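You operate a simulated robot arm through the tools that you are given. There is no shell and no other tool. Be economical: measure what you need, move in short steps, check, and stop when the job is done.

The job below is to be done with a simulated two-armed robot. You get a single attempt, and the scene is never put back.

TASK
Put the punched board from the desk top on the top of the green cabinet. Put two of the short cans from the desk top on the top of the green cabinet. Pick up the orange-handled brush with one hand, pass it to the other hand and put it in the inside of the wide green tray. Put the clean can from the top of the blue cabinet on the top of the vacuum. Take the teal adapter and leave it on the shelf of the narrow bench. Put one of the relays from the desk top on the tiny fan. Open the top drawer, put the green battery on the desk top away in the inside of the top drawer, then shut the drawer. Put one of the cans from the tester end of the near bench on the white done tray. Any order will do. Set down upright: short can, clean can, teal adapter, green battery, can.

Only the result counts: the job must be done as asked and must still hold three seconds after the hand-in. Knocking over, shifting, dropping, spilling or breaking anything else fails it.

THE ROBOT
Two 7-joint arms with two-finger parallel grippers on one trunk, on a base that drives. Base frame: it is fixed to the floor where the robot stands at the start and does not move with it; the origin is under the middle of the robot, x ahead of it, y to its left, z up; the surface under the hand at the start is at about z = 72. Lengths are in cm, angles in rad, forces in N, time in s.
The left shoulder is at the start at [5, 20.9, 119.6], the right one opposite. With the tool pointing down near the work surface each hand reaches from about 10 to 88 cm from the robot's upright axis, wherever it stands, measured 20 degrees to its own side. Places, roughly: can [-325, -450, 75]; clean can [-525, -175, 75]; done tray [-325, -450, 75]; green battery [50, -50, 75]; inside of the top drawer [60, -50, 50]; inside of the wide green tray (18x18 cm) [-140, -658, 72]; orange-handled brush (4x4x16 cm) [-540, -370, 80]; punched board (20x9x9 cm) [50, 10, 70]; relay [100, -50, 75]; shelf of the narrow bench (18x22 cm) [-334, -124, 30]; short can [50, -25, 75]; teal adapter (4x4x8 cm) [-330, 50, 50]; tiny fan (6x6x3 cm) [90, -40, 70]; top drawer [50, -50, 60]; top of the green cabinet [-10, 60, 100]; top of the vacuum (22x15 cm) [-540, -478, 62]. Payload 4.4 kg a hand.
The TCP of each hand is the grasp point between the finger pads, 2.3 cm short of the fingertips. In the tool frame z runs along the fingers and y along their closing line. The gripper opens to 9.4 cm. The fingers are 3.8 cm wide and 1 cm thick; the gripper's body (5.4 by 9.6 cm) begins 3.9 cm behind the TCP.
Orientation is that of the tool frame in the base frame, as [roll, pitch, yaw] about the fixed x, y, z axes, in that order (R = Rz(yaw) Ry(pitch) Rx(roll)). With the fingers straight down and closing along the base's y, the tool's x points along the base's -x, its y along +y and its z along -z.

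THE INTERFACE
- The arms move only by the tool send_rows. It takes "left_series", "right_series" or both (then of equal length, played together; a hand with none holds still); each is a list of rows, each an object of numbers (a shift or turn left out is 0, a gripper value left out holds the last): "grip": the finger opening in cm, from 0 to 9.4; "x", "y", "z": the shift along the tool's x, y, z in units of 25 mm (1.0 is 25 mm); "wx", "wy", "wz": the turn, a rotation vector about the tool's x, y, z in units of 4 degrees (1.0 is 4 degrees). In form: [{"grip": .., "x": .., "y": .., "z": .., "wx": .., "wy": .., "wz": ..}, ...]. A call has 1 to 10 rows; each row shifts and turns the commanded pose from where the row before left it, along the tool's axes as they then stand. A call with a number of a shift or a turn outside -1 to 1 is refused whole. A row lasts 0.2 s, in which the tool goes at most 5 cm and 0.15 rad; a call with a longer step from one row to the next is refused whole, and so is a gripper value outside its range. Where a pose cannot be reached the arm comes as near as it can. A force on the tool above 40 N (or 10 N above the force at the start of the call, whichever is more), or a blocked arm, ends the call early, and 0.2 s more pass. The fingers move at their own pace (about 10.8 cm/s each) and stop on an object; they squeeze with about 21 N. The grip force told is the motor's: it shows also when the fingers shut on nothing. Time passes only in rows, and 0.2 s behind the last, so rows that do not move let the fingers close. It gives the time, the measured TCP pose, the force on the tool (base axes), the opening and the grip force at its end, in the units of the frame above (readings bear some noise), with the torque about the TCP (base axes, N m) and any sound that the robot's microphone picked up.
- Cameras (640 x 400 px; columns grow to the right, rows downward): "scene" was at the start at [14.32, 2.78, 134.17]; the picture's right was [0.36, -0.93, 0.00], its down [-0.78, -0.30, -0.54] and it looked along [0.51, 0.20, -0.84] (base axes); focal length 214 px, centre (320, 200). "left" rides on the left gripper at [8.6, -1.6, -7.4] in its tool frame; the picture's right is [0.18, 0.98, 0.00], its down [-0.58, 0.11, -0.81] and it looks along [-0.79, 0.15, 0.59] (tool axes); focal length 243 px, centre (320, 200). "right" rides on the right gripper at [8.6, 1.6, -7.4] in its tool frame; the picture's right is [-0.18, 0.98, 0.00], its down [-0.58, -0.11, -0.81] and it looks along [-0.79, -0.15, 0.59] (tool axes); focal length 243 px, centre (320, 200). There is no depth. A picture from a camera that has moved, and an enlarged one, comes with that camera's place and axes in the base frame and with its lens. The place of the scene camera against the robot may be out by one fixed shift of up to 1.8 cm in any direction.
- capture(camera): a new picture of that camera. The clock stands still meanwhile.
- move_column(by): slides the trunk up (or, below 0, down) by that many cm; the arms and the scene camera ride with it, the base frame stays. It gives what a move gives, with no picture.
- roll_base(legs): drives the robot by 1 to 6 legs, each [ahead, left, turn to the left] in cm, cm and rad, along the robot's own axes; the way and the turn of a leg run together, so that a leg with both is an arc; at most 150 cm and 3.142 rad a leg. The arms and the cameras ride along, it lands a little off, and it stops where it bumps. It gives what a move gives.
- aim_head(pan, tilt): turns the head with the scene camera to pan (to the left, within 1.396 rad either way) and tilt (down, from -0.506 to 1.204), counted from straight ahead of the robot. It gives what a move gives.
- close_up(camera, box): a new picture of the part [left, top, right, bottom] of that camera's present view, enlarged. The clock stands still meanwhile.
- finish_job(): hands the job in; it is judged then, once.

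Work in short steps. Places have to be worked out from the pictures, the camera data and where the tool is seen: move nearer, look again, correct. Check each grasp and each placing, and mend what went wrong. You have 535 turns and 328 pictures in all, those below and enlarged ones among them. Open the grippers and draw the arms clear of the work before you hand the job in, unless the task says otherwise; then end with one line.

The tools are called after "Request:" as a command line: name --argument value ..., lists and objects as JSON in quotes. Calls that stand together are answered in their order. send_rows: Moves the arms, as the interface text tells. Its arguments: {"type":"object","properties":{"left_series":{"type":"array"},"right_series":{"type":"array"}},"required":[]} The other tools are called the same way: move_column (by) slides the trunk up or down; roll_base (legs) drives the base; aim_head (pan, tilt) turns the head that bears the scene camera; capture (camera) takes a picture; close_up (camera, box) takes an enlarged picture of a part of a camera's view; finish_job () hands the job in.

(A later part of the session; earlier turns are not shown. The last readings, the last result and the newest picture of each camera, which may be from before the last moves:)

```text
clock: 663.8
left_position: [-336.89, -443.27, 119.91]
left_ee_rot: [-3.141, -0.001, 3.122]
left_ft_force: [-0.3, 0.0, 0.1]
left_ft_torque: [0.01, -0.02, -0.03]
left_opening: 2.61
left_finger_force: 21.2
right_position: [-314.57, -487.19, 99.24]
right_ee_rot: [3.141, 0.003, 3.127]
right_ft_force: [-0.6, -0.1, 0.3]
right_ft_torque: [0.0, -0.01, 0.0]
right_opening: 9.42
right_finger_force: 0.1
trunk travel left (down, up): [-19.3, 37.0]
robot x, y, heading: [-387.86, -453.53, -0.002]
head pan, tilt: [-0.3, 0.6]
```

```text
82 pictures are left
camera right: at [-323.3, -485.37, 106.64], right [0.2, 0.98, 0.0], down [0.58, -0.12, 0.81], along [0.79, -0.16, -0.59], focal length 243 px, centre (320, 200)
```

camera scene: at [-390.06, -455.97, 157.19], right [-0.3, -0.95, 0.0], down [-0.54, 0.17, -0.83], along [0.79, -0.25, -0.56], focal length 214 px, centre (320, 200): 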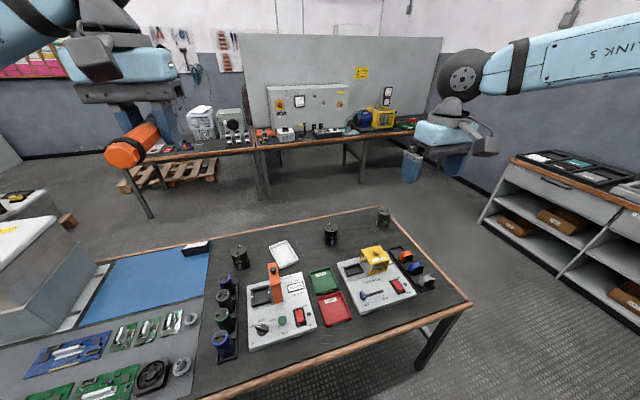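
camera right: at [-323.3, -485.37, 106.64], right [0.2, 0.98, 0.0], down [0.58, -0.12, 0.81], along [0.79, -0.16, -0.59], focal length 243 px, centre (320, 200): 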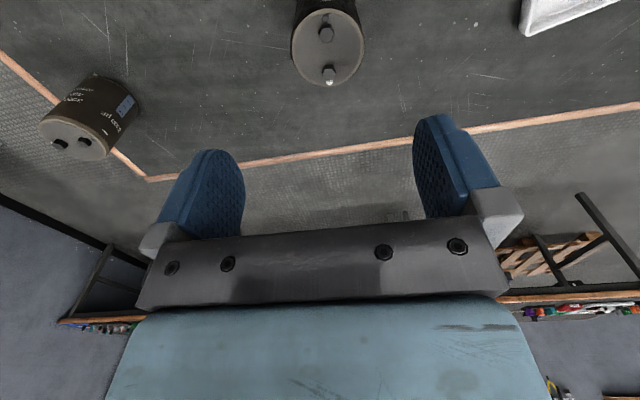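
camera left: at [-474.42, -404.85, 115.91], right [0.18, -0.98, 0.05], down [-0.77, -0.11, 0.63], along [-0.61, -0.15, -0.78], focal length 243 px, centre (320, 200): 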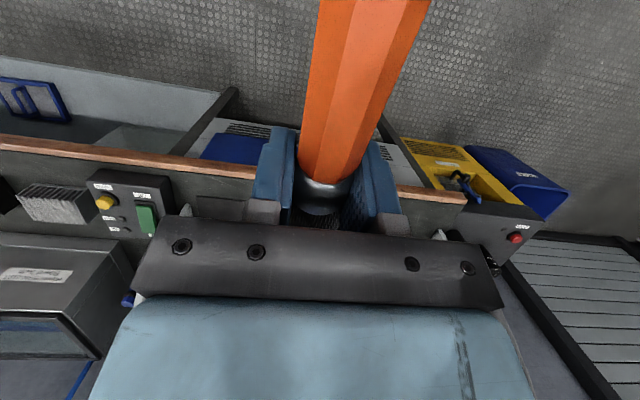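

Aligned. Nudge +0.7 in y and lower with the trunk 16.3 cm.

Request:
send_rows --right_series '[{"y": 0.28}]'

Request:
move_column --by -16.3

Request:
send_rows --right_series '[{"grip": 0}, {}, {}, {}]'

Request:
move_column --by 12

Request:
capture --camera "right"

```text
clock: 664.2
left_position: [-336.91, -443.23, 119.9]
left_ee_rot: [-3.139, -0.001, 3.119]
left_ft_force: [0.1, -0.1, -1.0]
left_ft_torque: [-0.04, 0.01, -0.01]
left_opening: 2.61
left_finger_force: 20.3
right_position: [-314.64, -486.36, 99.29]
right_ee_rot: [3.137, 0.004, 3.127]
right_ft_force: [-0.1, -0.5, -0.6]
right_ft_torque: [-0.02, 0.05, 0.0]
right_opening: 9.41
right_finger_force: 0.0
trunk travel left (down, up): [-19.3, 37.0]
robot x, y, heading: [-387.8, -453.83, -0.003]
head pan, tilt: [-0.3, 0.6]
```

```text
clock: 666.1
left_position: [-336.87, -443.18, 103.77]
left_ee_rot: [-3.14, -0.001, 3.121]
left_ft_force: [0.0, -0.5, -0.7]
left_ft_torque: [-0.03, -0.02, 0.01]
left_opening: 2.62
left_finger_force: 21.0
right_position: [-314.75, -486.43, 83.17]
right_ee_rot: [3.137, 0.004, 3.128]
right_ft_force: [-0.1, -0.2, 0.8]
right_ft_torque: [0.04, -0.01, 0.03]
right_opening: 9.39
right_finger_force: 0.1
trunk travel left (down, up): [-3.0, 53.3]
robot x, y, heading: [-387.92, -453.92, -0.0]
head pan, tilt: [-0.3, 0.6]
```

```text
clock: 667.1
left_position: [-337.03, -443.2, 103.59]
left_ee_rot: [-3.141, -0.001, 3.121]
left_ft_force: [0.4, -1.1, -0.5]
left_ft_torque: [0.0, -0.02, 0.01]
left_opening: 2.62
left_finger_force: 21.0
right_position: [-314.68, -486.47, 83.02]
right_ee_rot: [3.137, 0.005, 3.127]
right_ft_force: [2.2, -2.3, 1.1]
right_ft_torque: [-0.04, -0.06, -0.03]
right_opening: 6.92
right_finger_force: 20.5
trunk travel left (down, up): [-3.0, 53.3]
robot x, y, heading: [-387.97, -453.67, 0.0]
head pan, tilt: [-0.3, 0.6]
```

```text
clock: 668.6
left_position: [-336.86, -443.27, 115.57]
left_ee_rot: [3.141, -0.002, 3.122]
left_ft_force: [0.9, 0.1, -0.8]
left_ft_torque: [-0.03, -0.02, -0.01]
left_opening: 2.58
left_finger_force: 21.0
right_position: [-314.51, -486.52, 95.04]
right_ee_rot: [3.138, 0.003, 3.128]
right_ft_force: [0.3, -0.7, -4.6]
right_ft_torque: [0.02, 0.08, -0.01]
right_opening: 6.92
right_finger_force: 20.8
trunk travel left (down, up): [-15.0, 41.3]
robot x, y, heading: [-387.69, -453.79, -0.005]
head pan, tilt: [-0.3, 0.6]
```

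```text
81 pictures are left
camera right: at [-323.34, -484.66, 102.34], right [0.2, 0.98, 0.0], down [0.58, -0.12, 0.81], along [0.79, -0.16, -0.59], focal length 243 px, centre (320, 200)
```

right: 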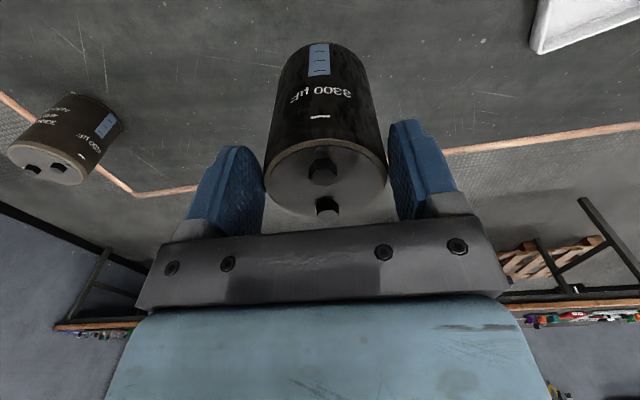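

Can lifted. Shift the base 13 cm left (staying clear of a bench leg near y=−405) and view the done tray.

Request:
roll_base --legs '[[0, 13, 0]]'

Request:
capture --camera "right"

Request:
close_up --camera "scene" --box '[220, 170, 460, 350]'

```text
clock: 670.4
left_position: [-336.73, -430.26, 115.58]
left_ee_rot: [-3.141, -0.004, 3.12]
left_ft_force: [-0.3, 0.9, -1.2]
left_ft_torque: [-0.03, -0.01, 0.0]
left_opening: 2.59
left_finger_force: 22.0
right_position: [-314.59, -473.42, 95.04]
right_ee_rot: [3.137, 0.006, 3.127]
right_ft_force: [-0.4, -0.1, -4.4]
right_ft_torque: [-0.02, 0.12, 0.0]
right_opening: 6.89
right_finger_force: 21.5
trunk travel left (down, up): [-15.0, 41.3]
robot x, y, heading: [-387.84, -440.9, -0.003]
head pan, tilt: [-0.3, 0.6]
```

```text
80 pictures are left
camera right: at [-323.32, -471.63, 102.38], right [0.2, 0.98, 0.0], down [0.58, -0.12, 0.81], along [0.79, -0.16, -0.59], focal length 243 px, centre (320, 200)
```

right: 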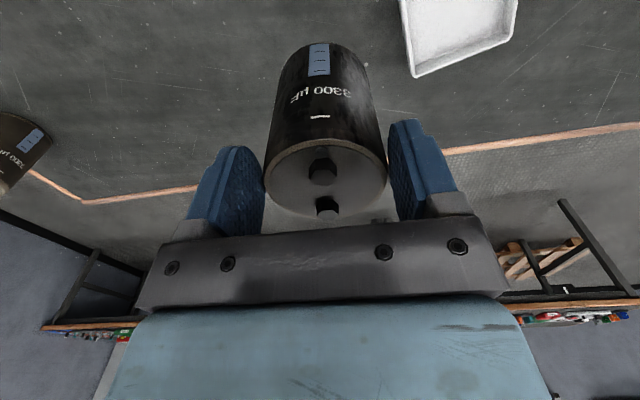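

```text
2.22 times, centred on (340, 260) of scene
camera zoom: at [-371.5, -443.04, 124.87], right [-0.3, -0.95, 0.0], down [-0.54, 0.17, -0.82], along [0.79, -0.25, -0.57], focal length 477 px, centre (276, 67)
```

zoom: 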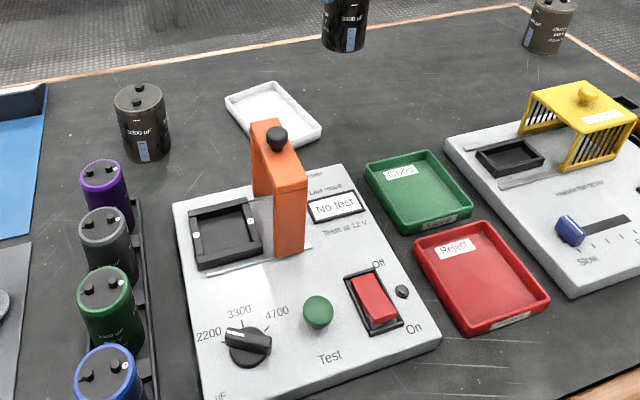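

The tray is narrow (~8.6 cm wide) so I need a precise view: move the hand back 10 cm and zoom.

Request:
send_rows --right_series '[{"x": 1}, {"x": 1}, {"x": 1}, {"x": 1}, {"x": 0.5}]'

Request:
close_up --camera "right" --box '[350, 0, 540, 130]'

```text
clock: 671.6
left_position: [-336.72, -430.17, 115.59]
left_ee_rot: [3.141, -0.002, 3.119]
left_ft_force: [0.1, 0.4, -1.0]
left_ft_torque: [0.02, -0.03, 0.04]
left_opening: 2.64
left_finger_force: 20.0
right_position: [-325.78, -473.27, 94.77]
right_ee_rot: [3.138, 0.005, 3.126]
right_ft_force: [0.1, 0.2, -5.9]
right_ft_torque: [0.04, 0.08, 0.01]
right_opening: 6.93
right_finger_force: 21.3
trunk travel left (down, up): [-15.0, 41.3]
robot x, y, heading: [-387.96, -440.48, -0.003]
head pan, tilt: [-0.3, 0.6]
```

```text
3.08 times, centred on (445, 65) of right
camera zoom: at [-334.51, -471.54, 102.31], right [0.2, 0.98, 0.0], down [0.58, -0.12, 0.81], along [0.79, -0.16, -0.59], focal length 746 px, centre (-65, 615)
```

zoom: 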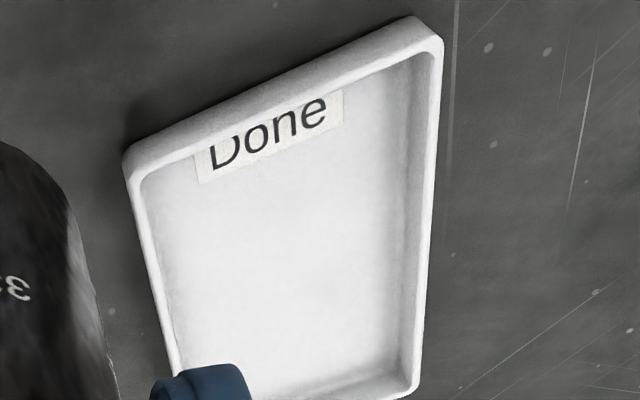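

"Done" tray: outer 8.8×13.2 cm, centre (−317.4, −461.9). Move the can above it (still high).

Request:
send_rows --right_series '[{"x": -0.66, "y": 0.92}, {"x": -0.66, "y": 0.92}, {"x": -0.66, "y": 0.92}, {"x": -0.66, "y": 0.92}, {"x": -0.66, "y": 0.94}, {}]'

Request:
capture --camera "right"

Request:
close_up --camera "scene" --box '[240, 150, 400, 270]'

```text
clock: 673.0
left_position: [-336.75, -430.22, 115.57]
left_ee_rot: [3.141, -0.003, 3.119]
left_ft_force: [-0.9, 0.9, -0.7]
left_ft_torque: [0.02, -0.03, -0.04]
left_opening: 2.59
left_finger_force: 20.9
right_position: [-320.41, -464.55, 95.85]
right_ee_rot: [3.138, 0.005, 3.126]
right_ft_force: [0.5, 0.3, -4.5]
right_ft_torque: [0.02, 0.07, -0.01]
right_opening: 6.91
right_finger_force: 21.1
right hand out of reach, approached as far as the arm can: row 4, 5
trunk travel left (down, up): [-15.0, 41.3]
robot x, y, heading: [-387.9, -440.65, -0.003]
head pan, tilt: [-0.3, 0.6]
```

```text
77 pictures are left
camera right: at [-329.15, -462.76, 103.3], right [0.2, 0.98, 0.01], down [0.58, -0.12, 0.81], along [0.79, -0.16, -0.59], focal length 243 px, centre (320, 200)
```

right: 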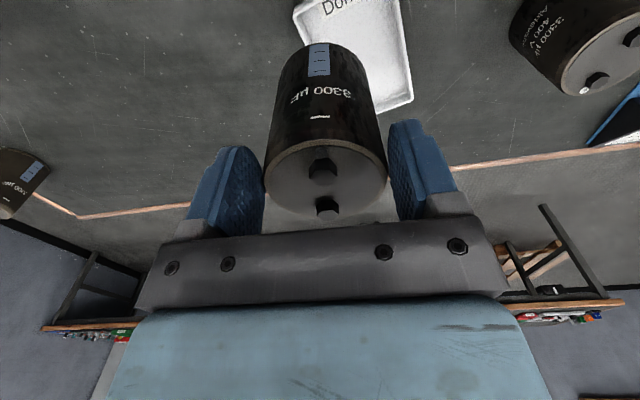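

```text
3.33 times, centred on (320, 210) of scene
camera zoom: at [-371.49, -443.07, 124.87], right [-0.3, -0.95, 0.0], down [-0.54, 0.17, -0.82], along [0.79, -0.25, -0.57], focal length 715 px, centre (320, 167)
```

zoom: 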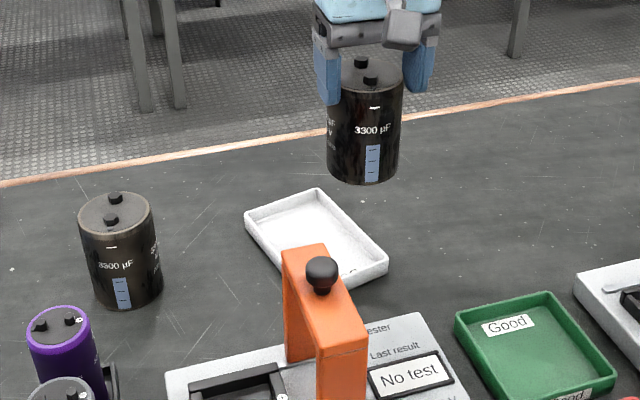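

Use the base for the remaining (3.0, 2.7) cm.

Request:
roll_base --legs '[[3.05, 2.7, 0]]'

Request:
capture --camera "right"

Request:
close_up --camera "scene" --box '[240, 150, 400, 270]'

```text
clock: 673.9
left_position: [-333.71, -427.62, 115.6]
left_ee_rot: [-3.139, -0.004, 3.119]
left_ft_force: [0.0, -0.3, -1.6]
left_ft_torque: [-0.02, 0.01, 0.02]
left_opening: 2.61
left_finger_force: 20.8
right_position: [-317.34, -461.9, 95.92]
right_ee_rot: [3.138, 0.007, 3.127]
right_ft_force: [0.5, 0.1, -6.2]
right_ft_torque: [-0.04, 0.1, 0.01]
right_opening: 6.94
right_finger_force: 21.2
trunk travel left (down, up): [-15.0, 41.3]
robot x, y, heading: [-384.96, -437.89, -0.007]
head pan, tilt: [-0.3, 0.6]
```

```text
75 pictures are left
camera right: at [-326.1, -460.12, 103.28], right [0.2, 0.98, 0.0], down [0.58, -0.12, 0.81], along [0.79, -0.16, -0.59], focal length 243 px, centre (320, 200)
```

right: 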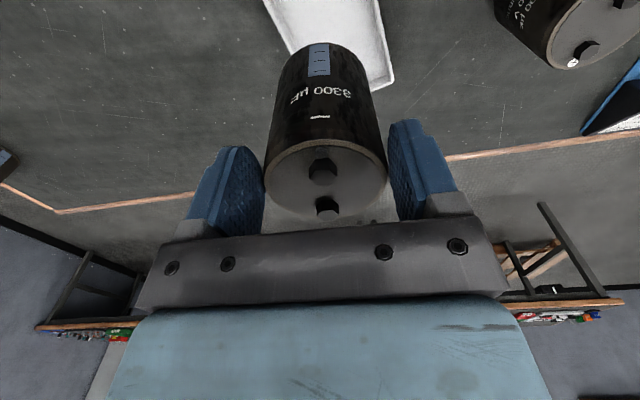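

```text
3.33 times, centred on (320, 210) of scene
camera zoom: at [-368.43, -440.4, 124.86], right [-0.3, -0.95, 0.0], down [-0.54, 0.17, -0.82], along [0.79, -0.25, -0.57], focal length 715 px, centre (320, 167)
```

zoom: 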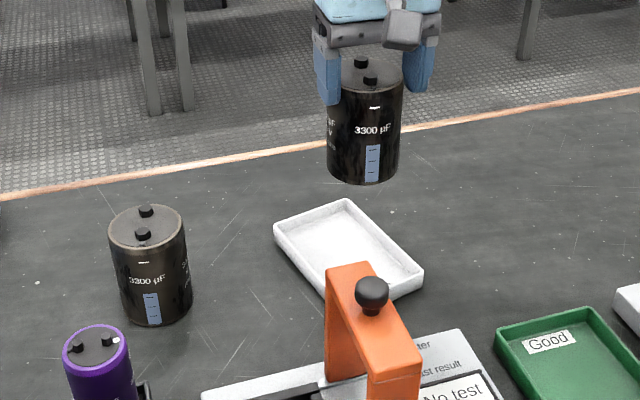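

Views disagree by ~1 cm laterally; I lower the can to just above the rim and compare directly.

Request:
move_column --by -8.5

Request:
close_up --camera "scene" --box '[260, 150, 400, 260]'

Request:
capture --camera "right"

```text
clock: 675.1
left_position: [-333.94, -427.53, 107.06]
left_ee_rot: [3.141, -0.002, 3.12]
left_ft_force: [-0.1, 0.4, -0.8]
left_ft_torque: [0.04, -0.02, 0.0]
left_opening: 2.62
left_finger_force: 21.3
right_position: [-317.46, -461.94, 87.63]
right_ee_rot: [3.139, 0.006, 3.126]
right_ft_force: [-0.8, 0.2, -5.6]
right_ft_torque: [-0.01, 0.05, 0.02]
right_opening: 6.92
right_finger_force: 21.1
trunk travel left (down, up): [-6.5, 49.8]
robot x, y, heading: [-384.7, -438.22, -0.004]
head pan, tilt: [-0.3, 0.6]
```

```text
3.64 times, centred on (330, 205) of scene
camera zoom: at [-368.53, -440.44, 116.39], right [-0.3, -0.95, 0.0], down [-0.54, 0.17, -0.82], along [0.79, -0.25, -0.57], focal length 780 px, centre (284, 182)
```

zoom: 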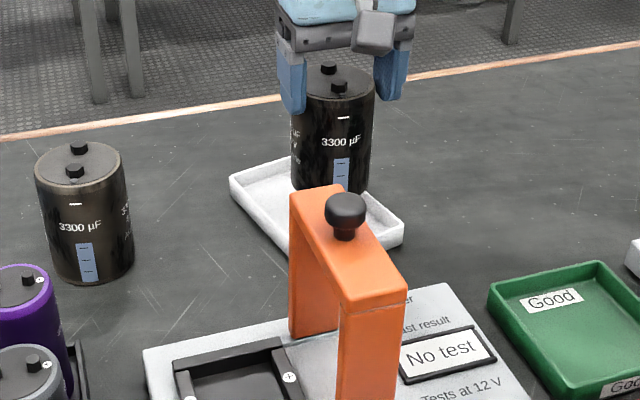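

```text
72 pictures are left
camera right: at [-326.19, -460.15, 94.84], right [0.2, 0.98, 0.01], down [0.57, -0.12, 0.81], along [0.79, -0.16, -0.59], focal length 243 px, centre (320, 200)
```

right: 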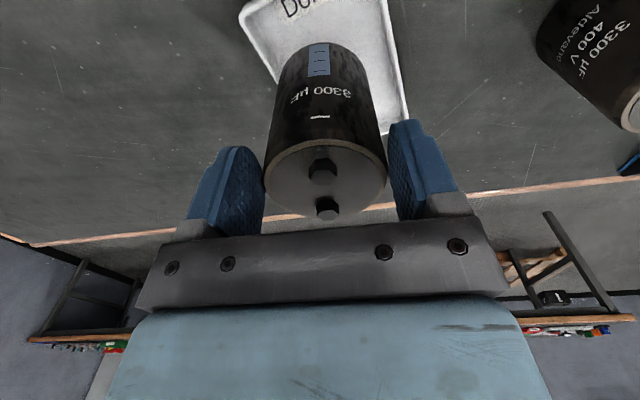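

The tray's midline is ~0.85 cm further left than the can; correct with the base by (0.6, 0.85).

Request:
roll_base --legs '[[0.6, 0.85, 0]]'

Request:
move_column --by -2

Request:
capture --camera "right"

Request:
close_up --camera "scene" --box '[260, 150, 400, 260]'

```text
clock: 675.9
left_position: [-333.21, -426.72, 107.13]
left_ee_rot: [-3.141, -0.005, 3.117]
left_ft_force: [0.0, 0.8, -0.9]
left_ft_torque: [-0.01, 0.01, -0.01]
left_opening: 2.55
left_finger_force: 20.9
right_position: [-316.95, -461.12, 87.35]
right_ee_rot: [3.14, 0.006, 3.126]
right_ft_force: [-0.1, 0.4, -5.1]
right_ft_torque: [0.03, 0.1, 0.05]
right_opening: 6.94
right_finger_force: 20.8
trunk travel left (down, up): [-6.5, 49.8]
robot x, y, heading: [-384.18, -436.98, -0.008]
head pan, tilt: [-0.3, 0.6]
```

```text
clock: 676.6
left_position: [-333.22, -426.79, 105.19]
left_ee_rot: [3.141, -0.002, 3.12]
left_ft_force: [0.3, 1.1, 0.1]
left_ft_torque: [-0.02, -0.02, 0.01]
left_opening: 2.57
left_finger_force: 21.2
right_position: [-316.99, -460.98, 85.42]
right_ee_rot: [3.138, 0.005, 3.127]
right_ft_force: [0.1, 0.5, -4.0]
right_ft_torque: [0.0, 0.08, 0.01]
right_opening: 6.92
right_finger_force: 21.2
trunk travel left (down, up): [-4.5, 51.8]
robot x, y, heading: [-384.32, -437.29, -0.008]
head pan, tilt: [-0.3, 0.6]
```

```text
71 pictures are left
camera right: at [-325.6, -459.3, 92.83], right [0.2, 0.98, 0.01], down [0.57, -0.12, 0.81], along [0.79, -0.16, -0.59], focal length 243 px, centre (320, 200)
```

right: 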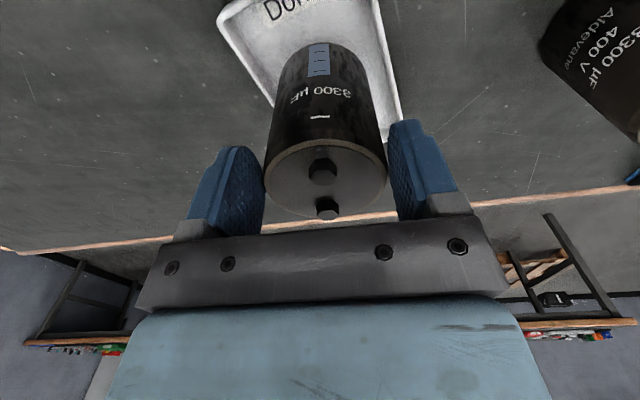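

```text
3.64 times, centred on (330, 205) of scene
camera zoom: at [-367.94, -439.57, 114.38], right [-0.3, -0.95, 0.0], down [-0.54, 0.17, -0.82], along [0.79, -0.25, -0.57], focal length 780 px, centre (284, 182)
```

zoom: 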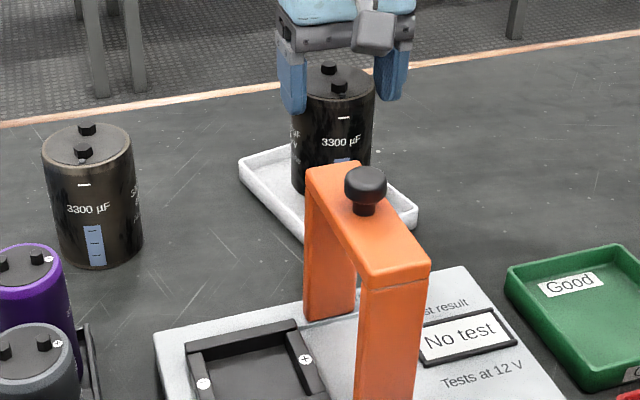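

Nearly centred; about 0.25 cm more to +y. Try with the arm.

Request:
send_rows --right_series '[{"y": 0.12}, {}]'

Request:
move_column --by -0.8

Request:
capture --camera "right"

```text
clock: 677.2
left_position: [-333.14, -426.8, 105.01]
left_ee_rot: [3.142, -0.004, 3.117]
left_ft_force: [-0.2, 0.5, -0.6]
left_ft_torque: [0.0, 0.0, 0.0]
left_opening: 2.57
left_finger_force: 21.3
right_position: [-316.99, -460.84, 85.48]
right_ee_rot: [3.136, 0.004, 3.126]
right_ft_force: [-0.1, 0.1, -5.2]
right_ft_torque: [0.01, 0.11, 0.01]
right_opening: 6.91
right_finger_force: 21.1
trunk travel left (down, up): [-4.5, 51.8]
robot x, y, heading: [-384.36, -437.35, -0.003]
head pan, tilt: [-0.3, 0.6]
```

```text
clock: 677.7
left_position: [-333.19, -426.7, 104.28]
left_ee_rot: [3.14, -0.001, 3.118]
left_ft_force: [-0.8, -0.8, -1.2]
left_ft_torque: [0.03, -0.06, 0.02]
left_opening: 2.58
left_finger_force: 21.1
right_position: [-317.05, -460.81, 84.73]
right_ee_rot: [3.136, 0.006, 3.125]
right_ft_force: [0.0, -0.2, -5.1]
right_ft_torque: [-0.02, 0.11, 0.0]
right_opening: 6.93
right_finger_force: 20.9
trunk travel left (down, up): [-3.7, 52.6]
robot x, y, heading: [-384.22, -437.28, 0.001]
head pan, tilt: [-0.3, 0.6]
```

```text
69 pictures are left
camera right: at [-325.71, -459.11, 92.1], right [0.2, 0.98, 0.01], down [0.57, -0.12, 0.81], along [0.79, -0.16, -0.59], focal length 243 px, centre (320, 200)
```

right: 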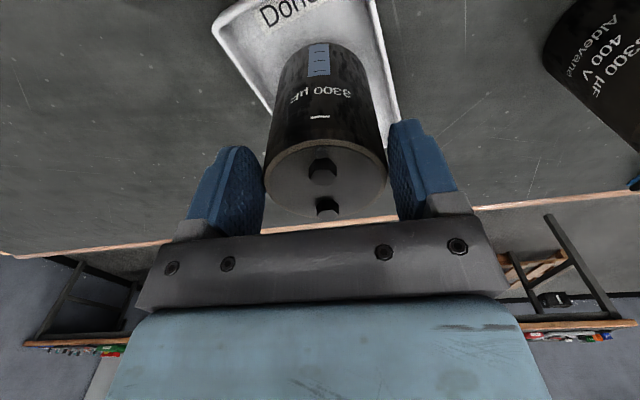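

Request:
move_column --by -0.5

Request:
move_column --by -0.4

Request:
close_up --camera "scene" --box '[270, 150, 390, 240]'

```text
clock: 678.3
left_position: [-333.2, -426.79, 103.83]
left_ee_rot: [3.141, -0.002, 3.119]
left_ft_force: [0.4, 0.1, 0.1]
left_ft_torque: [-0.01, 0.0, 0.02]
left_opening: 2.58
left_finger_force: 21.3
right_position: [-317.05, -460.98, 84.21]
right_ee_rot: [3.137, 0.006, 3.126]
right_ft_force: [0.9, -0.7, -4.7]
right_ft_torque: [-0.02, 0.06, 0.03]
right_opening: 6.9
right_finger_force: 21.0
trunk travel left (down, up): [-3.2, 53.1]
robot x, y, heading: [-384.16, -437.18, -0.004]
head pan, tilt: [-0.3, 0.6]
```

```text
clock: 678.8
left_position: [-333.21, -426.77, 103.44]
left_ee_rot: [3.141, -0.002, 3.118]
left_ft_force: [0.2, -0.2, -0.1]
left_ft_torque: [0.01, -0.04, 0.0]
left_opening: 2.56
left_finger_force: 21.1
right_position: [-316.97, -460.87, 83.9]
right_ee_rot: [3.137, 0.006, 3.127]
right_ft_force: [-0.9, -0.6, -5.0]
right_ft_torque: [0.0, 0.1, -0.05]
right_opening: 6.9
right_finger_force: 20.6
trunk travel left (down, up): [-2.8, 53.5]
robot x, y, heading: [-384.48, -437.11, -0.007]
head pan, tilt: [-0.3, 0.6]
```

```text
4.44 times, centred on (330, 195) of scene
camera zoom: at [-367.91, -439.57, 112.68], right [-0.3, -0.95, 0.0], down [-0.54, 0.17, -0.82], along [0.79, -0.25, -0.57], focal length 953 px, centre (276, 222)
```

zoom: 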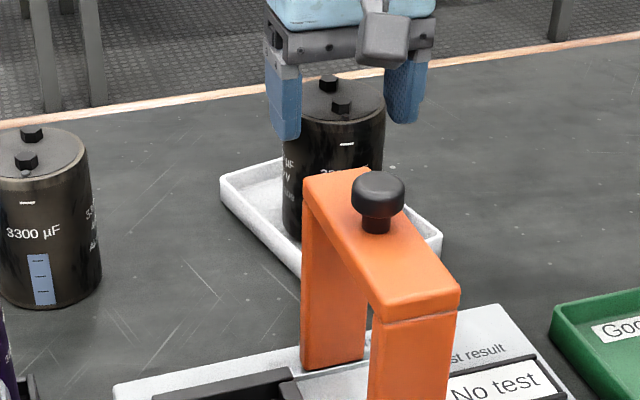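

It's already below rim height with no contact. Lower the last bit.

Request:
move_column --by -0.4

Request:
move_column --by -0.3

```text
clock: 679.3
left_position: [-333.28, -426.69, 103.12]
left_ee_rot: [-3.14, -0.002, 3.12]
left_ft_force: [-0.2, 0.1, -0.8]
left_ft_torque: [0.0, 0.0, 0.0]
left_opening: 2.58
left_finger_force: 21.3
right_position: [-317.07, -460.91, 83.72]
right_ee_rot: [3.136, 0.008, 3.127]
right_ft_force: [0.0, -1.3, 4.4]
right_ft_torque: [-0.3, 0.21, 0.03]
right_opening: 6.92
right_finger_force: 20.9
trunk travel left (down, up): [-2.4, 53.9]
robot x, y, heading: [-384.25, -436.86, -0.006]
head pan, tilt: [-0.3, 0.6]
```

```text
clock: 679.9
left_position: [-333.41, -426.81, 102.94]
left_ee_rot: [-3.141, 0.0, 3.118]
left_ft_force: [0.0, 0.1, -0.6]
left_ft_torque: [-0.05, -0.01, 0.03]
left_opening: 2.59
left_finger_force: 21.5
right_position: [-317.05, -461.03, 83.49]
right_ee_rot: [3.137, 0.01, 3.125]
right_ft_force: [1.9, -1.8, 16.8]
right_ft_torque: [-0.23, -0.51, -0.2]
right_opening: 6.9
right_finger_force: 20.4
trunk travel left (down, up): [-2.1, 54.2]
robot x, y, heading: [-383.87, -437.22, -0.006]
head pan, tilt: [-0.3, 0.6]
```

Seated. Release and rise.

Request:
send_rows --right_series '[{"z": -0.05, "grip": 9.4}, {}, {}]'

Request:
move_column --by 20

Request:
close_up --camera "scene" --box '[260, 150, 400, 270]'

Request:
capture --camera "right"

```text
clock: 680.7
left_position: [-333.26, -426.71, 102.72]
left_ee_rot: [-3.14, -0.004, 3.121]
left_ft_force: [0.7, -0.7, -0.8]
left_ft_torque: [0.0, -0.02, 0.01]
left_opening: 2.58
left_finger_force: 21.3
right_position: [-317.0, -460.86, 83.4]
right_ee_rot: [3.137, 0.007, 3.125]
right_ft_force: [0.6, 0.1, 0.3]
right_ft_torque: [-0.02, 0.0, -0.03]
right_opening: 9.41
right_finger_force: 0.0
trunk travel left (down, up): [-2.1, 54.2]
robot x, y, heading: [-383.94, -437.41, -0.008]
head pan, tilt: [-0.3, 0.6]
```

```text
clock: 682.8
left_position: [-333.14, -426.67, 122.71]
left_ee_rot: [3.141, -0.003, 3.119]
left_ft_force: [0.2, 0.0, -1.6]
left_ft_torque: [-0.04, 0.01, -0.02]
left_opening: 2.56
left_finger_force: 20.7
right_position: [-317.01, -460.85, 103.27]
right_ee_rot: [3.138, 0.008, 3.127]
right_ft_force: [0.4, 0.4, 0.0]
right_ft_torque: [-0.01, 0.02, 0.02]
right_opening: 9.41
right_finger_force: 0.0
trunk travel left (down, up): [-22.1, 34.2]
robot x, y, heading: [-384.18, -437.02, -0.007]
head pan, tilt: [-0.3, 0.6]
```

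```text
3.33 times, centred on (330, 210) of scene
camera zoom: at [-367.92, -439.56, 131.98], right [-0.3, -0.95, 0.0], down [-0.54, 0.17, -0.82], along [0.79, -0.25, -0.57], focal length 715 px, centre (287, 167)
```

zoom: 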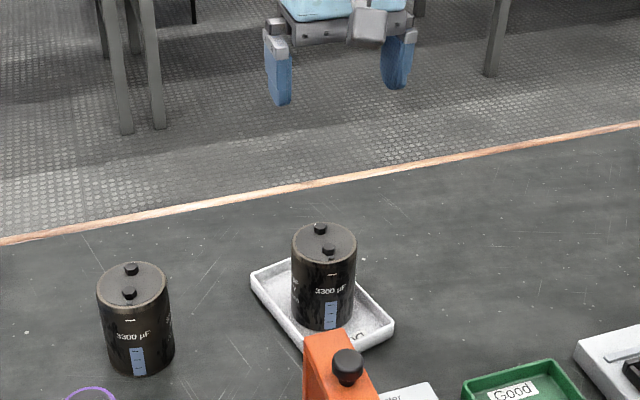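

```text
66 pictures are left
camera right: at [-325.7, -459.08, 110.65], right [0.2, 0.98, 0.01], down [0.57, -0.12, 0.81], along [0.79, -0.16, -0.59], focal length 243 px, centre (320, 200)
```

right: 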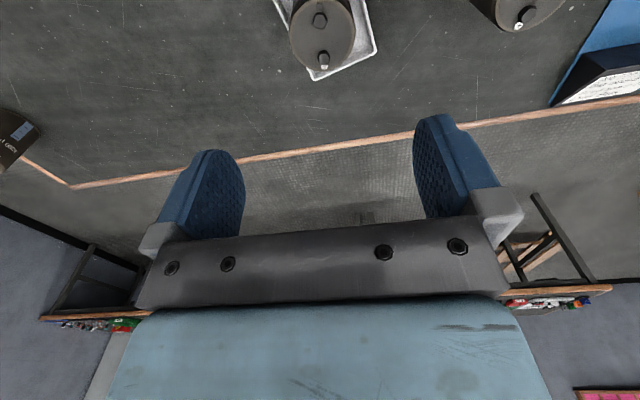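

The can stands in the Done tray. Last: the brush to the wide green tray at (−140, −658). Back off, raise, and turn to face −y.

Request:
move_column --by 18

Request:
roll_base --legs '[[-30, 0, 0], [0, -70, 0], [0, 0, -1.565]]'

Request:
aim_head --pan 0.7 --tilt 0.4

Request:
capture --camera "scene"

```text
clock: 684.8
left_position: [-333.17, -426.77, 140.66]
left_ee_rot: [-3.141, -0.001, 3.118]
left_ft_force: [0.7, -0.4, -1.1]
left_ft_torque: [-0.02, -0.01, -0.01]
left_opening: 2.56
left_finger_force: 21.4
right_position: [-317.09, -460.98, 121.37]
right_ee_rot: [3.14, 0.009, 3.127]
right_ft_force: [-0.3, -0.6, -0.3]
right_ft_torque: [0.02, 0.0, 0.03]
right_opening: 9.39
right_finger_force: 0.1
trunk travel left (down, up): [-40.1, 16.2]
robot x, y, heading: [-384.27, -437.06, -0.005]
head pan, tilt: [-0.3, 0.6]
```

```text
clock: 696.7
left_position: [-401.95, -556.34, 140.7]
left_ee_rot: [-3.14, -0.001, 1.587]
left_ft_force: [-0.6, -0.1, -1.5]
left_ft_torque: [-0.01, 0.01, -0.03]
left_opening: 2.55
left_finger_force: 20.7
right_position: [-435.42, -573.82, 121.31]
right_ee_rot: [3.138, 0.007, 1.594]
right_ft_force: [-0.1, 0.1, -0.1]
right_ft_torque: [0.0, 0.0, 0.03]
right_opening: 9.41
right_finger_force: 0.1
trunk travel left (down, up): [-40.1, 16.2]
robot x, y, heading: [-414.54, -506.31, -1.534]
head pan, tilt: [-0.3, 0.6]
```

```text
clock: 698.0
left_position: [-401.93, -556.36, 140.78]
left_ee_rot: [-3.141, -0.001, 1.587]
left_ft_force: [0.0, -0.1, -1.5]
left_ft_torque: [-0.03, 0.0, -0.01]
left_opening: 2.57
left_finger_force: 21.0
right_position: [-435.52, -573.77, 121.33]
right_ee_rot: [3.138, 0.006, 1.594]
right_ft_force: [1.5, -0.6, -1.1]
right_ft_torque: [0.0, 0.01, -0.01]
right_opening: 9.39
right_finger_force: 0.1
trunk travel left (down, up): [-40.1, 16.2]
robot x, y, heading: [-414.47, -505.84, -1.533]
head pan, tilt: [0.7, 0.4]
```

```text
65 pictures are left
camera scene: at [-406.78, -519.2, 151.81], right [-0.74, -0.67, 0.0], down [-0.26, 0.29, -0.92], along [0.62, -0.69, -0.39], focal length 214 px, centre (320, 200)
```

scene: 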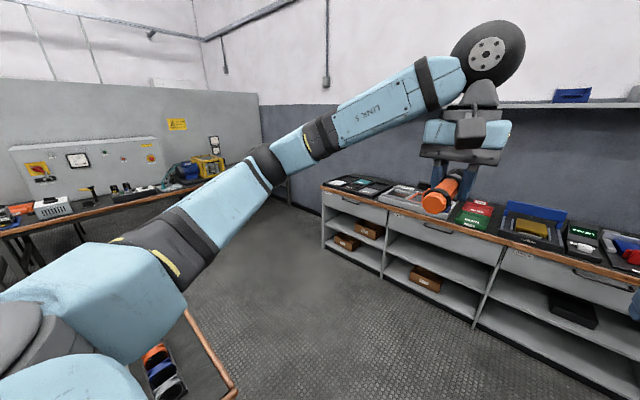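

The green tray must be on the panelled bench at the far end. Go forward to y≈−588, turn to +x, and approach.

Request:
roll_base --legs '[[82, 0, 0], [0, 0, 1.535], [60, 0, 0]]'

Request:
aim_head --pan -0.2 --tilt 0.4

Request:
capture --camera "scene"

```text
clock: 709.1
left_position: [-300.31, -579.21, 140.85]
left_ee_rot: [-3.14, -0.002, 3.113]
left_ft_force: [-0.9, 0.4, -0.4]
left_ft_torque: [0.03, -0.03, -0.01]
left_opening: 2.54
left_finger_force: 20.7
right_position: [-284.43, -613.37, 121.45]
right_ee_rot: [3.138, 0.007, 3.118]
right_ft_force: [-0.3, -0.1, -0.5]
right_ft_torque: [-0.01, 0.0, -0.03]
right_opening: 9.38
right_finger_force: 0.0
trunk travel left (down, up): [-40.1, 16.2]
robot x, y, heading: [-351.61, -588.9, -0.016]
head pan, tilt: [0.7, 0.4]
```

```text
clock: 710.4
left_position: [-300.4, -579.18, 140.72]
left_ee_rot: [-3.142, -0.002, 3.112]
left_ft_force: [-0.2, 0.5, -0.3]
left_ft_torque: [0.01, -0.02, 0.01]
left_opening: 2.56
left_finger_force: 21.7
right_position: [-284.45, -613.51, 121.22]
right_ee_rot: [3.138, 0.006, 3.118]
right_ft_force: [0.1, -1.1, -0.1]
right_ft_torque: [0.0, 0.01, -0.05]
right_opening: 9.38
right_finger_force: 0.0
trunk travel left (down, up): [-40.1, 16.2]
robot x, y, heading: [-351.62, -589.21, -0.012]
head pan, tilt: [-0.201, 0.4]
```

```text
64 pictures are left
camera scene: at [-334.52, -590.98, 151.81], right [-0.21, -0.98, 0.0], down [-0.38, 0.08, -0.92], along [0.9, -0.19, -0.39], focal length 214 px, centre (320, 200)
```

scene: 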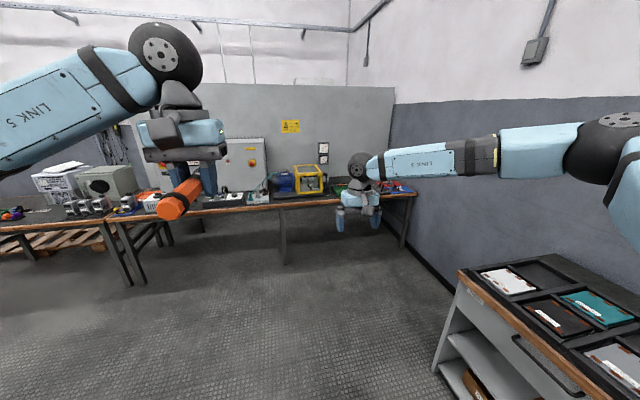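

Bench front at x≈−177; tray near (−145, −658). Drive forward 128 cm at y=−590, then strafe right 42.

Request:
roll_base --legs '[[128, 0, 0.012]]'

Request:
roll_base --legs '[[0, -42, 0]]'

Request:
capture --camera "scene"

Request:
capture --camera "right"

```text
clock: 716.8
left_position: [-171.56, -582.27, 140.83]
left_ee_rot: [-3.139, -0.002, 3.097]
left_ft_force: [-0.3, -0.4, -0.3]
left_ft_torque: [-0.01, 0.01, -0.02]
left_opening: 2.58
left_finger_force: 21.0
right_position: [-155.92, -616.64, 121.31]
right_ee_rot: [3.138, 0.007, 3.106]
right_ft_force: [0.1, 0.2, -0.3]
right_ft_torque: [0.05, -0.02, 0.03]
right_opening: 9.4
right_finger_force: 0.0
trunk travel left (down, up): [-40.1, 16.2]
robot x, y, heading: [-222.93, -591.83, -0.026]
head pan, tilt: [-0.201, 0.4]
```

```text
clock: 721.1
left_position: [-172.46, -624.61, 140.7]
left_ee_rot: [-3.141, -0.002, 3.103]
left_ft_force: [-0.9, -1.2, -1.1]
left_ft_torque: [-0.02, -0.01, -0.02]
left_opening: 2.59
left_finger_force: 20.9
right_position: [-156.7, -658.95, 121.44]
right_ee_rot: [3.138, 0.007, 3.112]
right_ft_force: [0.3, 0.0, -0.5]
right_ft_torque: [0.01, 0.0, 0.01]
right_opening: 9.42
right_finger_force: 0.1
trunk travel left (down, up): [-40.1, 16.2]
robot x, y, heading: [-223.7, -634.44, -0.017]
head pan, tilt: [-0.201, 0.4]
```

```text
63 pictures are left
camera scene: at [-206.67, -636.17, 151.81], right [-0.22, -0.98, 0.0], down [-0.38, 0.08, -0.92], along [0.9, -0.2, -0.39], focal length 214 px, centre (320, 200)
```

scene: 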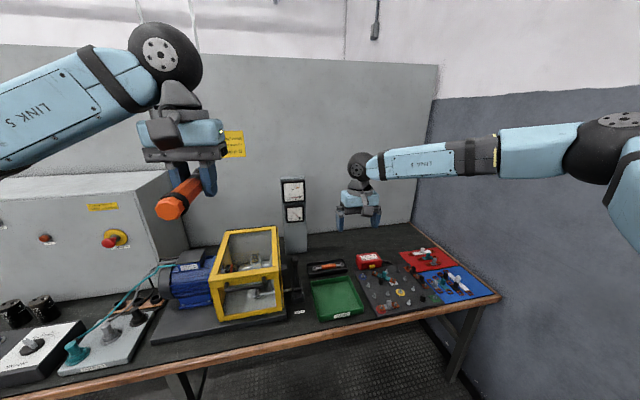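

```text
62 pictures are left
camera right: at [-165.35, -656.99, 128.69], right [0.21, 0.98, 0.01], down [0.57, -0.13, 0.81], along [0.79, -0.17, -0.59], focal length 243 px, centre (320, 200)
```

right: 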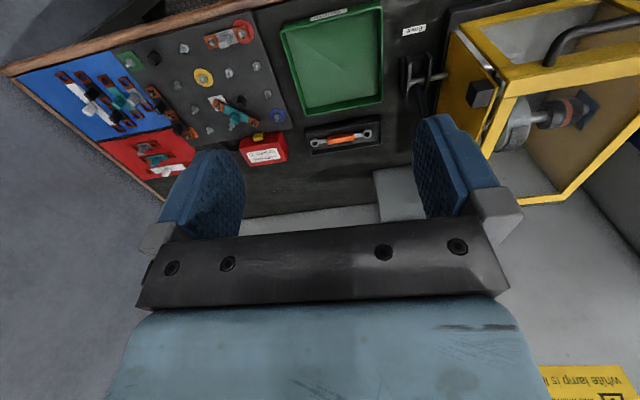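

Green tray: x −150…−131.5, y −667.5…−650, centre (−140.7, −658.6). Retract the right hand, yaw the left by 44° so the brush lies diagonally.

Request:
send_rows --right_series '[{"x": 1}, {"x": 1}, {"x": 1}, {"x": 1}, {"x": 1}, {"x": 1}, {"x": 1}, {"x": 1}, {"x": 1}, {}]' --left_series '[{"wz": 1}, {"wz": 1}, {"wz": 1}, {"wz": 1}, {"wz": 1}, {"wz": 1}, {"wz": 1}, {"wz": 1}, {"wz": 1}, {"wz": 1}]'

Request:
roll_base --legs '[[20, -14, 0.015]]'

Request:
move_column --by -25

Request:
capture --camera "scene"

```text
clock: 723.3
left_position: [-172.39, -624.57, 140.82]
left_ee_rot: [-3.14, -0.001, 2.407]
left_ft_force: [0.2, -0.7, -0.6]
left_ft_torque: [-0.01, -0.01, 0.02]
left_opening: 2.54
left_finger_force: 21.0
right_position: [-179.19, -658.39, 121.1]
right_ee_rot: [3.136, 0.007, 3.114]
right_ft_force: [0.0, -0.1, 0.0]
right_ft_torque: [-0.01, 0.02, -0.01]
right_opening: 9.39
right_finger_force: 0.0
trunk travel left (down, up): [-40.1, 16.2]
robot x, y, heading: [-223.55, -634.35, -0.014]
head pan, tilt: [-0.201, 0.4]
```

```text
clock: 725.2
left_position: [-153.11, -638.02, 140.76]
left_ee_rot: [-3.138, -0.001, 2.425]
left_ft_force: [0.0, -0.2, -1.2]
left_ft_torque: [-0.03, -0.02, -0.03]
left_opening: 2.57
left_finger_force: 21.1
right_position: [-159.33, -671.84, 121.15]
right_ee_rot: [3.137, 0.007, 3.131]
right_ft_force: [-0.3, -0.5, 0.4]
right_ft_torque: [0.0, 0.0, -0.03]
right_opening: 9.38
right_finger_force: 0.0
trunk travel left (down, up): [-40.1, 16.2]
robot x, y, heading: [-203.92, -648.64, 0.002]
head pan, tilt: [-0.201, 0.4]
```

```text
clock: 727.8
left_position: [-153.08, -638.1, 115.74]
left_ee_rot: [-3.139, -0.001, 2.426]
left_ft_force: [1.0, 0.9, -0.7]
left_ft_torque: [-0.03, 0.0, 0.0]
left_opening: 2.55
left_finger_force: 21.3
right_position: [-159.27, -671.83, 96.24]
right_ee_rot: [3.138, 0.007, 3.131]
right_ft_force: [0.6, -0.1, 0.0]
right_ft_torque: [0.0, 0.0, -0.01]
right_opening: 9.4
right_finger_force: 0.0
trunk travel left (down, up): [-15.1, 41.2]
robot x, y, heading: [-203.89, -648.64, -0.002]
head pan, tilt: [-0.201, 0.4]
```

```text
61 pictures are left
camera scene: at [-187.04, -650.22, 126.82], right [-0.2, -0.98, 0.0], down [-0.38, 0.08, -0.92], along [0.9, -0.18, -0.39], focal length 214 px, centre (320, 200)
```

scene: 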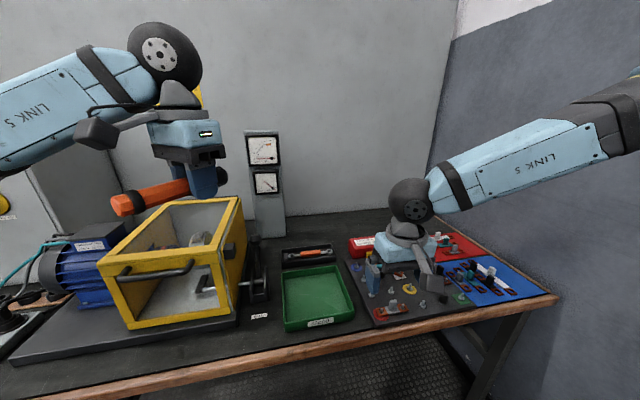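

Raise the right hand 20 cm out of the way, then move the left hand over the tray.

Request:
send_rows --right_series '[{"z": -1, "y": -0.5}, {"z": -1, "y": -0.5}, {"z": -1, "y": -0.5}, {"z": -1, "y": -0.5}, {"z": -1}, {"z": -1}, {"z": -1}, {"z": -1}, {}, {}]' --left_series '[{}, {}, {"x": -0.9, "y": -0.3}, {"x": -0.9, "y": -0.3}, {"x": -0.9, "y": -0.3}, {"x": -0.9, "y": -0.3}, {"x": -0.9, "y": -0.3}, {"x": -0.9, "y": -0.3}, {"x": -0.9, "y": -0.3}, {"x": -0.9, "y": -0.3}]'

Request:
send_rows --left_series '[{"x": -0.9, "y": -0.3}, {"x": -0.9, "y": -0.3}, {"x": -0.9, "y": 0}, {"x": -0.3}]'

Request:
capture --camera "left"

Request:
capture --camera "scene"

```text
clock: 730.0
left_position: [-143.22, -654.6, 115.64]
left_ee_rot: [-3.14, -0.003, 2.425]
left_ft_force: [-0.2, -0.3, -1.1]
left_ft_torque: [0.01, -0.01, 0.01]
left_opening: 2.56
left_finger_force: 21.2
right_position: [-159.51, -676.92, 116.12]
right_ee_rot: [3.135, 0.007, 3.132]
right_ft_force: [0.2, -1.0, 0.7]
right_ft_torque: [0.0, 0.03, -0.01]
right_opening: 9.42
right_finger_force: 0.1
trunk travel left (down, up): [-15.1, 41.2]
robot x, y, heading: [-203.68, -648.59, 0.004]
head pan, tilt: [-0.201, 0.4]
```

```text
clock: 731.0
left_position: [-138.7, -660.36, 115.63]
left_ee_rot: [-3.139, 0.0, 2.425]
left_ft_force: [-0.3, 0.0, -1.9]
left_ft_torque: [-0.04, -0.03, 0.0]
left_opening: 2.56
left_finger_force: 21.8
right_position: [-159.55, -677.06, 116.26]
right_ee_rot: [3.138, 0.007, 3.132]
right_ft_force: [0.3, 0.5, -0.7]
right_ft_torque: [0.0, 0.05, 0.03]
right_opening: 9.41
right_finger_force: 0.0
trunk travel left (down, up): [-15.1, 41.2]
robot x, y, heading: [-203.8, -648.67, -0.002]
head pan, tilt: [-0.201, 0.4]
```

```text
60 pictures are left
camera left: at [-146.25, -655.9, 123.14], right [0.51, 0.86, 0.0], down [0.51, -0.3, 0.81], along [0.69, -0.41, -0.59], focal length 243 px, centre (320, 200)
```

left: 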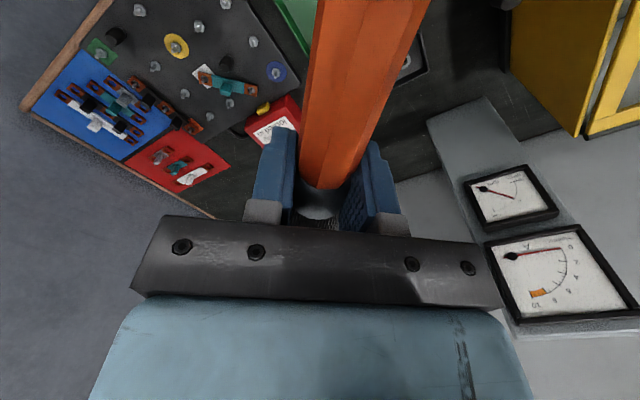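

```text
59 pictures are left
camera scene: at [-187.03, -650.21, 126.81], right [-0.2, -0.98, 0.0], down [-0.38, 0.08, -0.92], along [0.9, -0.18, -0.39], focal length 214 px, centre (320, 200)
```

scene: 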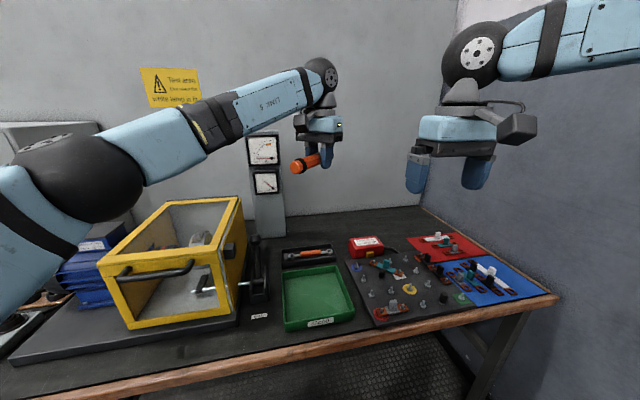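

Over the tray. Lower 20 cm and look.

Request:
send_rows --left_series '[{"z": 1}, {"z": 1}, {"z": 1}, {"z": 1}, {"z": 1}, {"z": 1}, {"z": 1}, {"z": 1}]'

Request:
capture --camera "scene"

Request:
capture --camera "left"

```text
clock: 732.8
left_position: [-138.72, -660.42, 95.67]
left_ee_rot: [-3.137, 0.0, 2.426]
left_ft_force: [-0.1, -1.1, -1.2]
left_ft_torque: [0.01, 0.02, 0.01]
left_opening: 2.59
left_finger_force: 20.9
right_position: [-159.48, -676.97, 116.14]
right_ee_rot: [3.138, 0.007, 3.132]
right_ft_force: [0.3, -0.4, 0.4]
right_ft_torque: [-0.01, 0.0, 0.0]
right_opening: 9.37
right_finger_force: 0.1
trunk travel left (down, up): [-15.1, 41.2]
robot x, y, heading: [-203.87, -648.65, 0.006]
head pan, tilt: [-0.201, 0.4]
```

```text
58 pictures are left
camera scene: at [-186.98, -650.22, 126.8], right [-0.2, -0.98, 0.0], down [-0.38, 0.08, -0.92], along [0.9, -0.18, -0.39], focal length 214 px, centre (320, 200)
```

scene: 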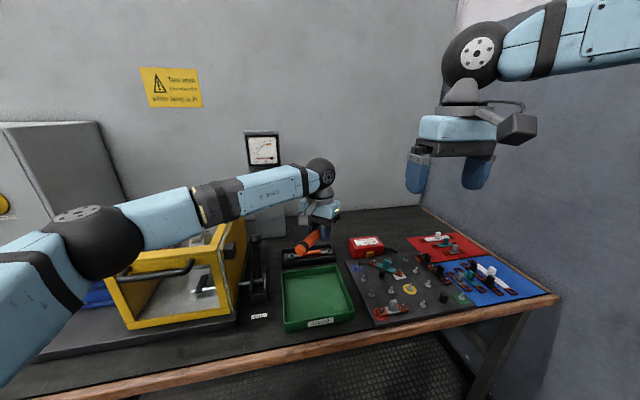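

```text
57 pictures are left
camera left: at [-146.26, -655.99, 103.13], right [0.51, 0.86, 0.0], down [0.51, -0.3, 0.81], along [0.69, -0.41, -0.59], focal length 243 px, centre (320, 200)
```

left: 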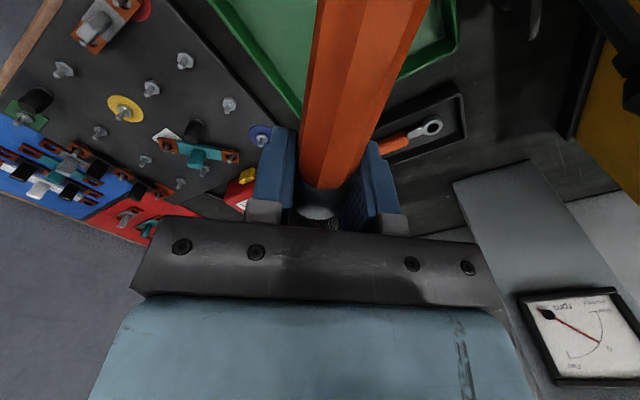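

Tray bounds confirmed; the diagonal brush fits. Lower 13.5 cm, then gently.

Request:
send_rows --left_series '[{"z": 0.9}, {"z": 0.9}, {"z": 0.9}, {"z": 0.9}, {"z": 0.9}, {"z": 0.9}]'

Request:
send_rows --left_series '[{"z": 0.3}, {"z": 0.3}, {"z": 0.2}, {"z": 0.15}]'

Request:
capture --camera "scene"

```text
clock: 734.2
left_position: [-138.73, -660.41, 82.15]
left_ee_rot: [-3.139, -0.001, 2.426]
left_ft_force: [0.0, 0.6, -1.4]
left_ft_torque: [-0.03, 0.01, 0.02]
left_opening: 2.56
left_finger_force: 21.3
right_position: [-159.52, -676.99, 116.11]
right_ee_rot: [3.139, 0.007, 3.13]
right_ft_force: [0.4, 0.2, 0.1]
right_ft_torque: [0.01, 0.01, 0.0]
right_opening: 9.42
right_finger_force: 0.0
trunk travel left (down, up): [-15.1, 41.2]
robot x, y, heading: [-203.75, -648.54, 0.002]
head pan, tilt: [-0.201, 0.4]
```

```text
clock: 735.2
left_position: [-138.76, -660.41, 79.68]
left_ee_rot: [3.141, -0.001, 2.424]
left_ft_force: [-0.3, 0.8, -0.8]
left_ft_torque: [0.0, -0.05, 0.01]
left_opening: 2.55
left_finger_force: 20.8
right_position: [-159.64, -676.94, 116.23]
right_ee_rot: [3.138, 0.006, 3.131]
right_ft_force: [0.4, -1.1, 0.6]
right_ft_torque: [-0.01, -0.05, -0.01]
right_opening: 9.4
right_finger_force: 0.0
trunk travel left (down, up): [-15.1, 41.2]
robot x, y, heading: [-204.04, -648.75, -0.001]
head pan, tilt: [-0.201, 0.4]
```

```text
56 pictures are left
camera scene: at [-187.02, -650.22, 126.81], right [-0.2, -0.98, 0.0], down [-0.38, 0.08, -0.92], along [0.9, -0.18, -0.39], focal length 214 px, centre (320, 200)
```

scene: 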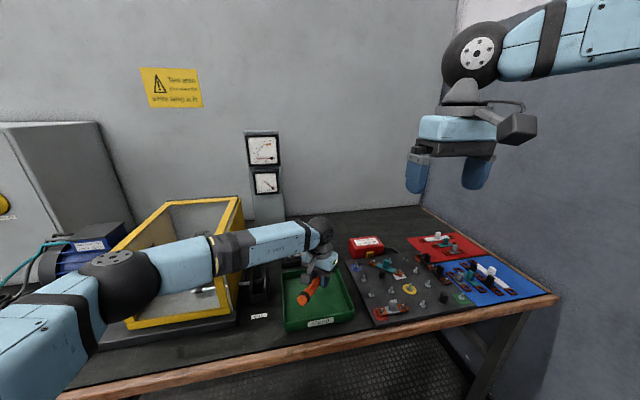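

Request:
send_rows --left_series '[{"z": 0.15}, {"z": 0.12}, {"z": 0.1}]'

```text
clock: 736.0
left_position: [-138.79, -660.3, 78.86]
left_ee_rot: [-3.14, 0.002, 2.426]
left_ft_force: [-0.2, -0.8, -0.8]
left_ft_torque: [-0.01, -0.02, 0.02]
left_opening: 2.56
left_finger_force: 20.9
right_position: [-159.56, -676.93, 116.26]
right_ee_rot: [3.137, 0.006, 3.131]
right_ft_force: [-0.8, 0.4, 0.3]
right_ft_torque: [0.01, -0.04, -0.04]
right_opening: 9.41
right_finger_force: 0.0
trunk travel left (down, up): [-15.1, 41.2]
robot x, y, heading: [-203.83, -648.55, 0.001]
head pan, tilt: [-0.201, 0.4]
```

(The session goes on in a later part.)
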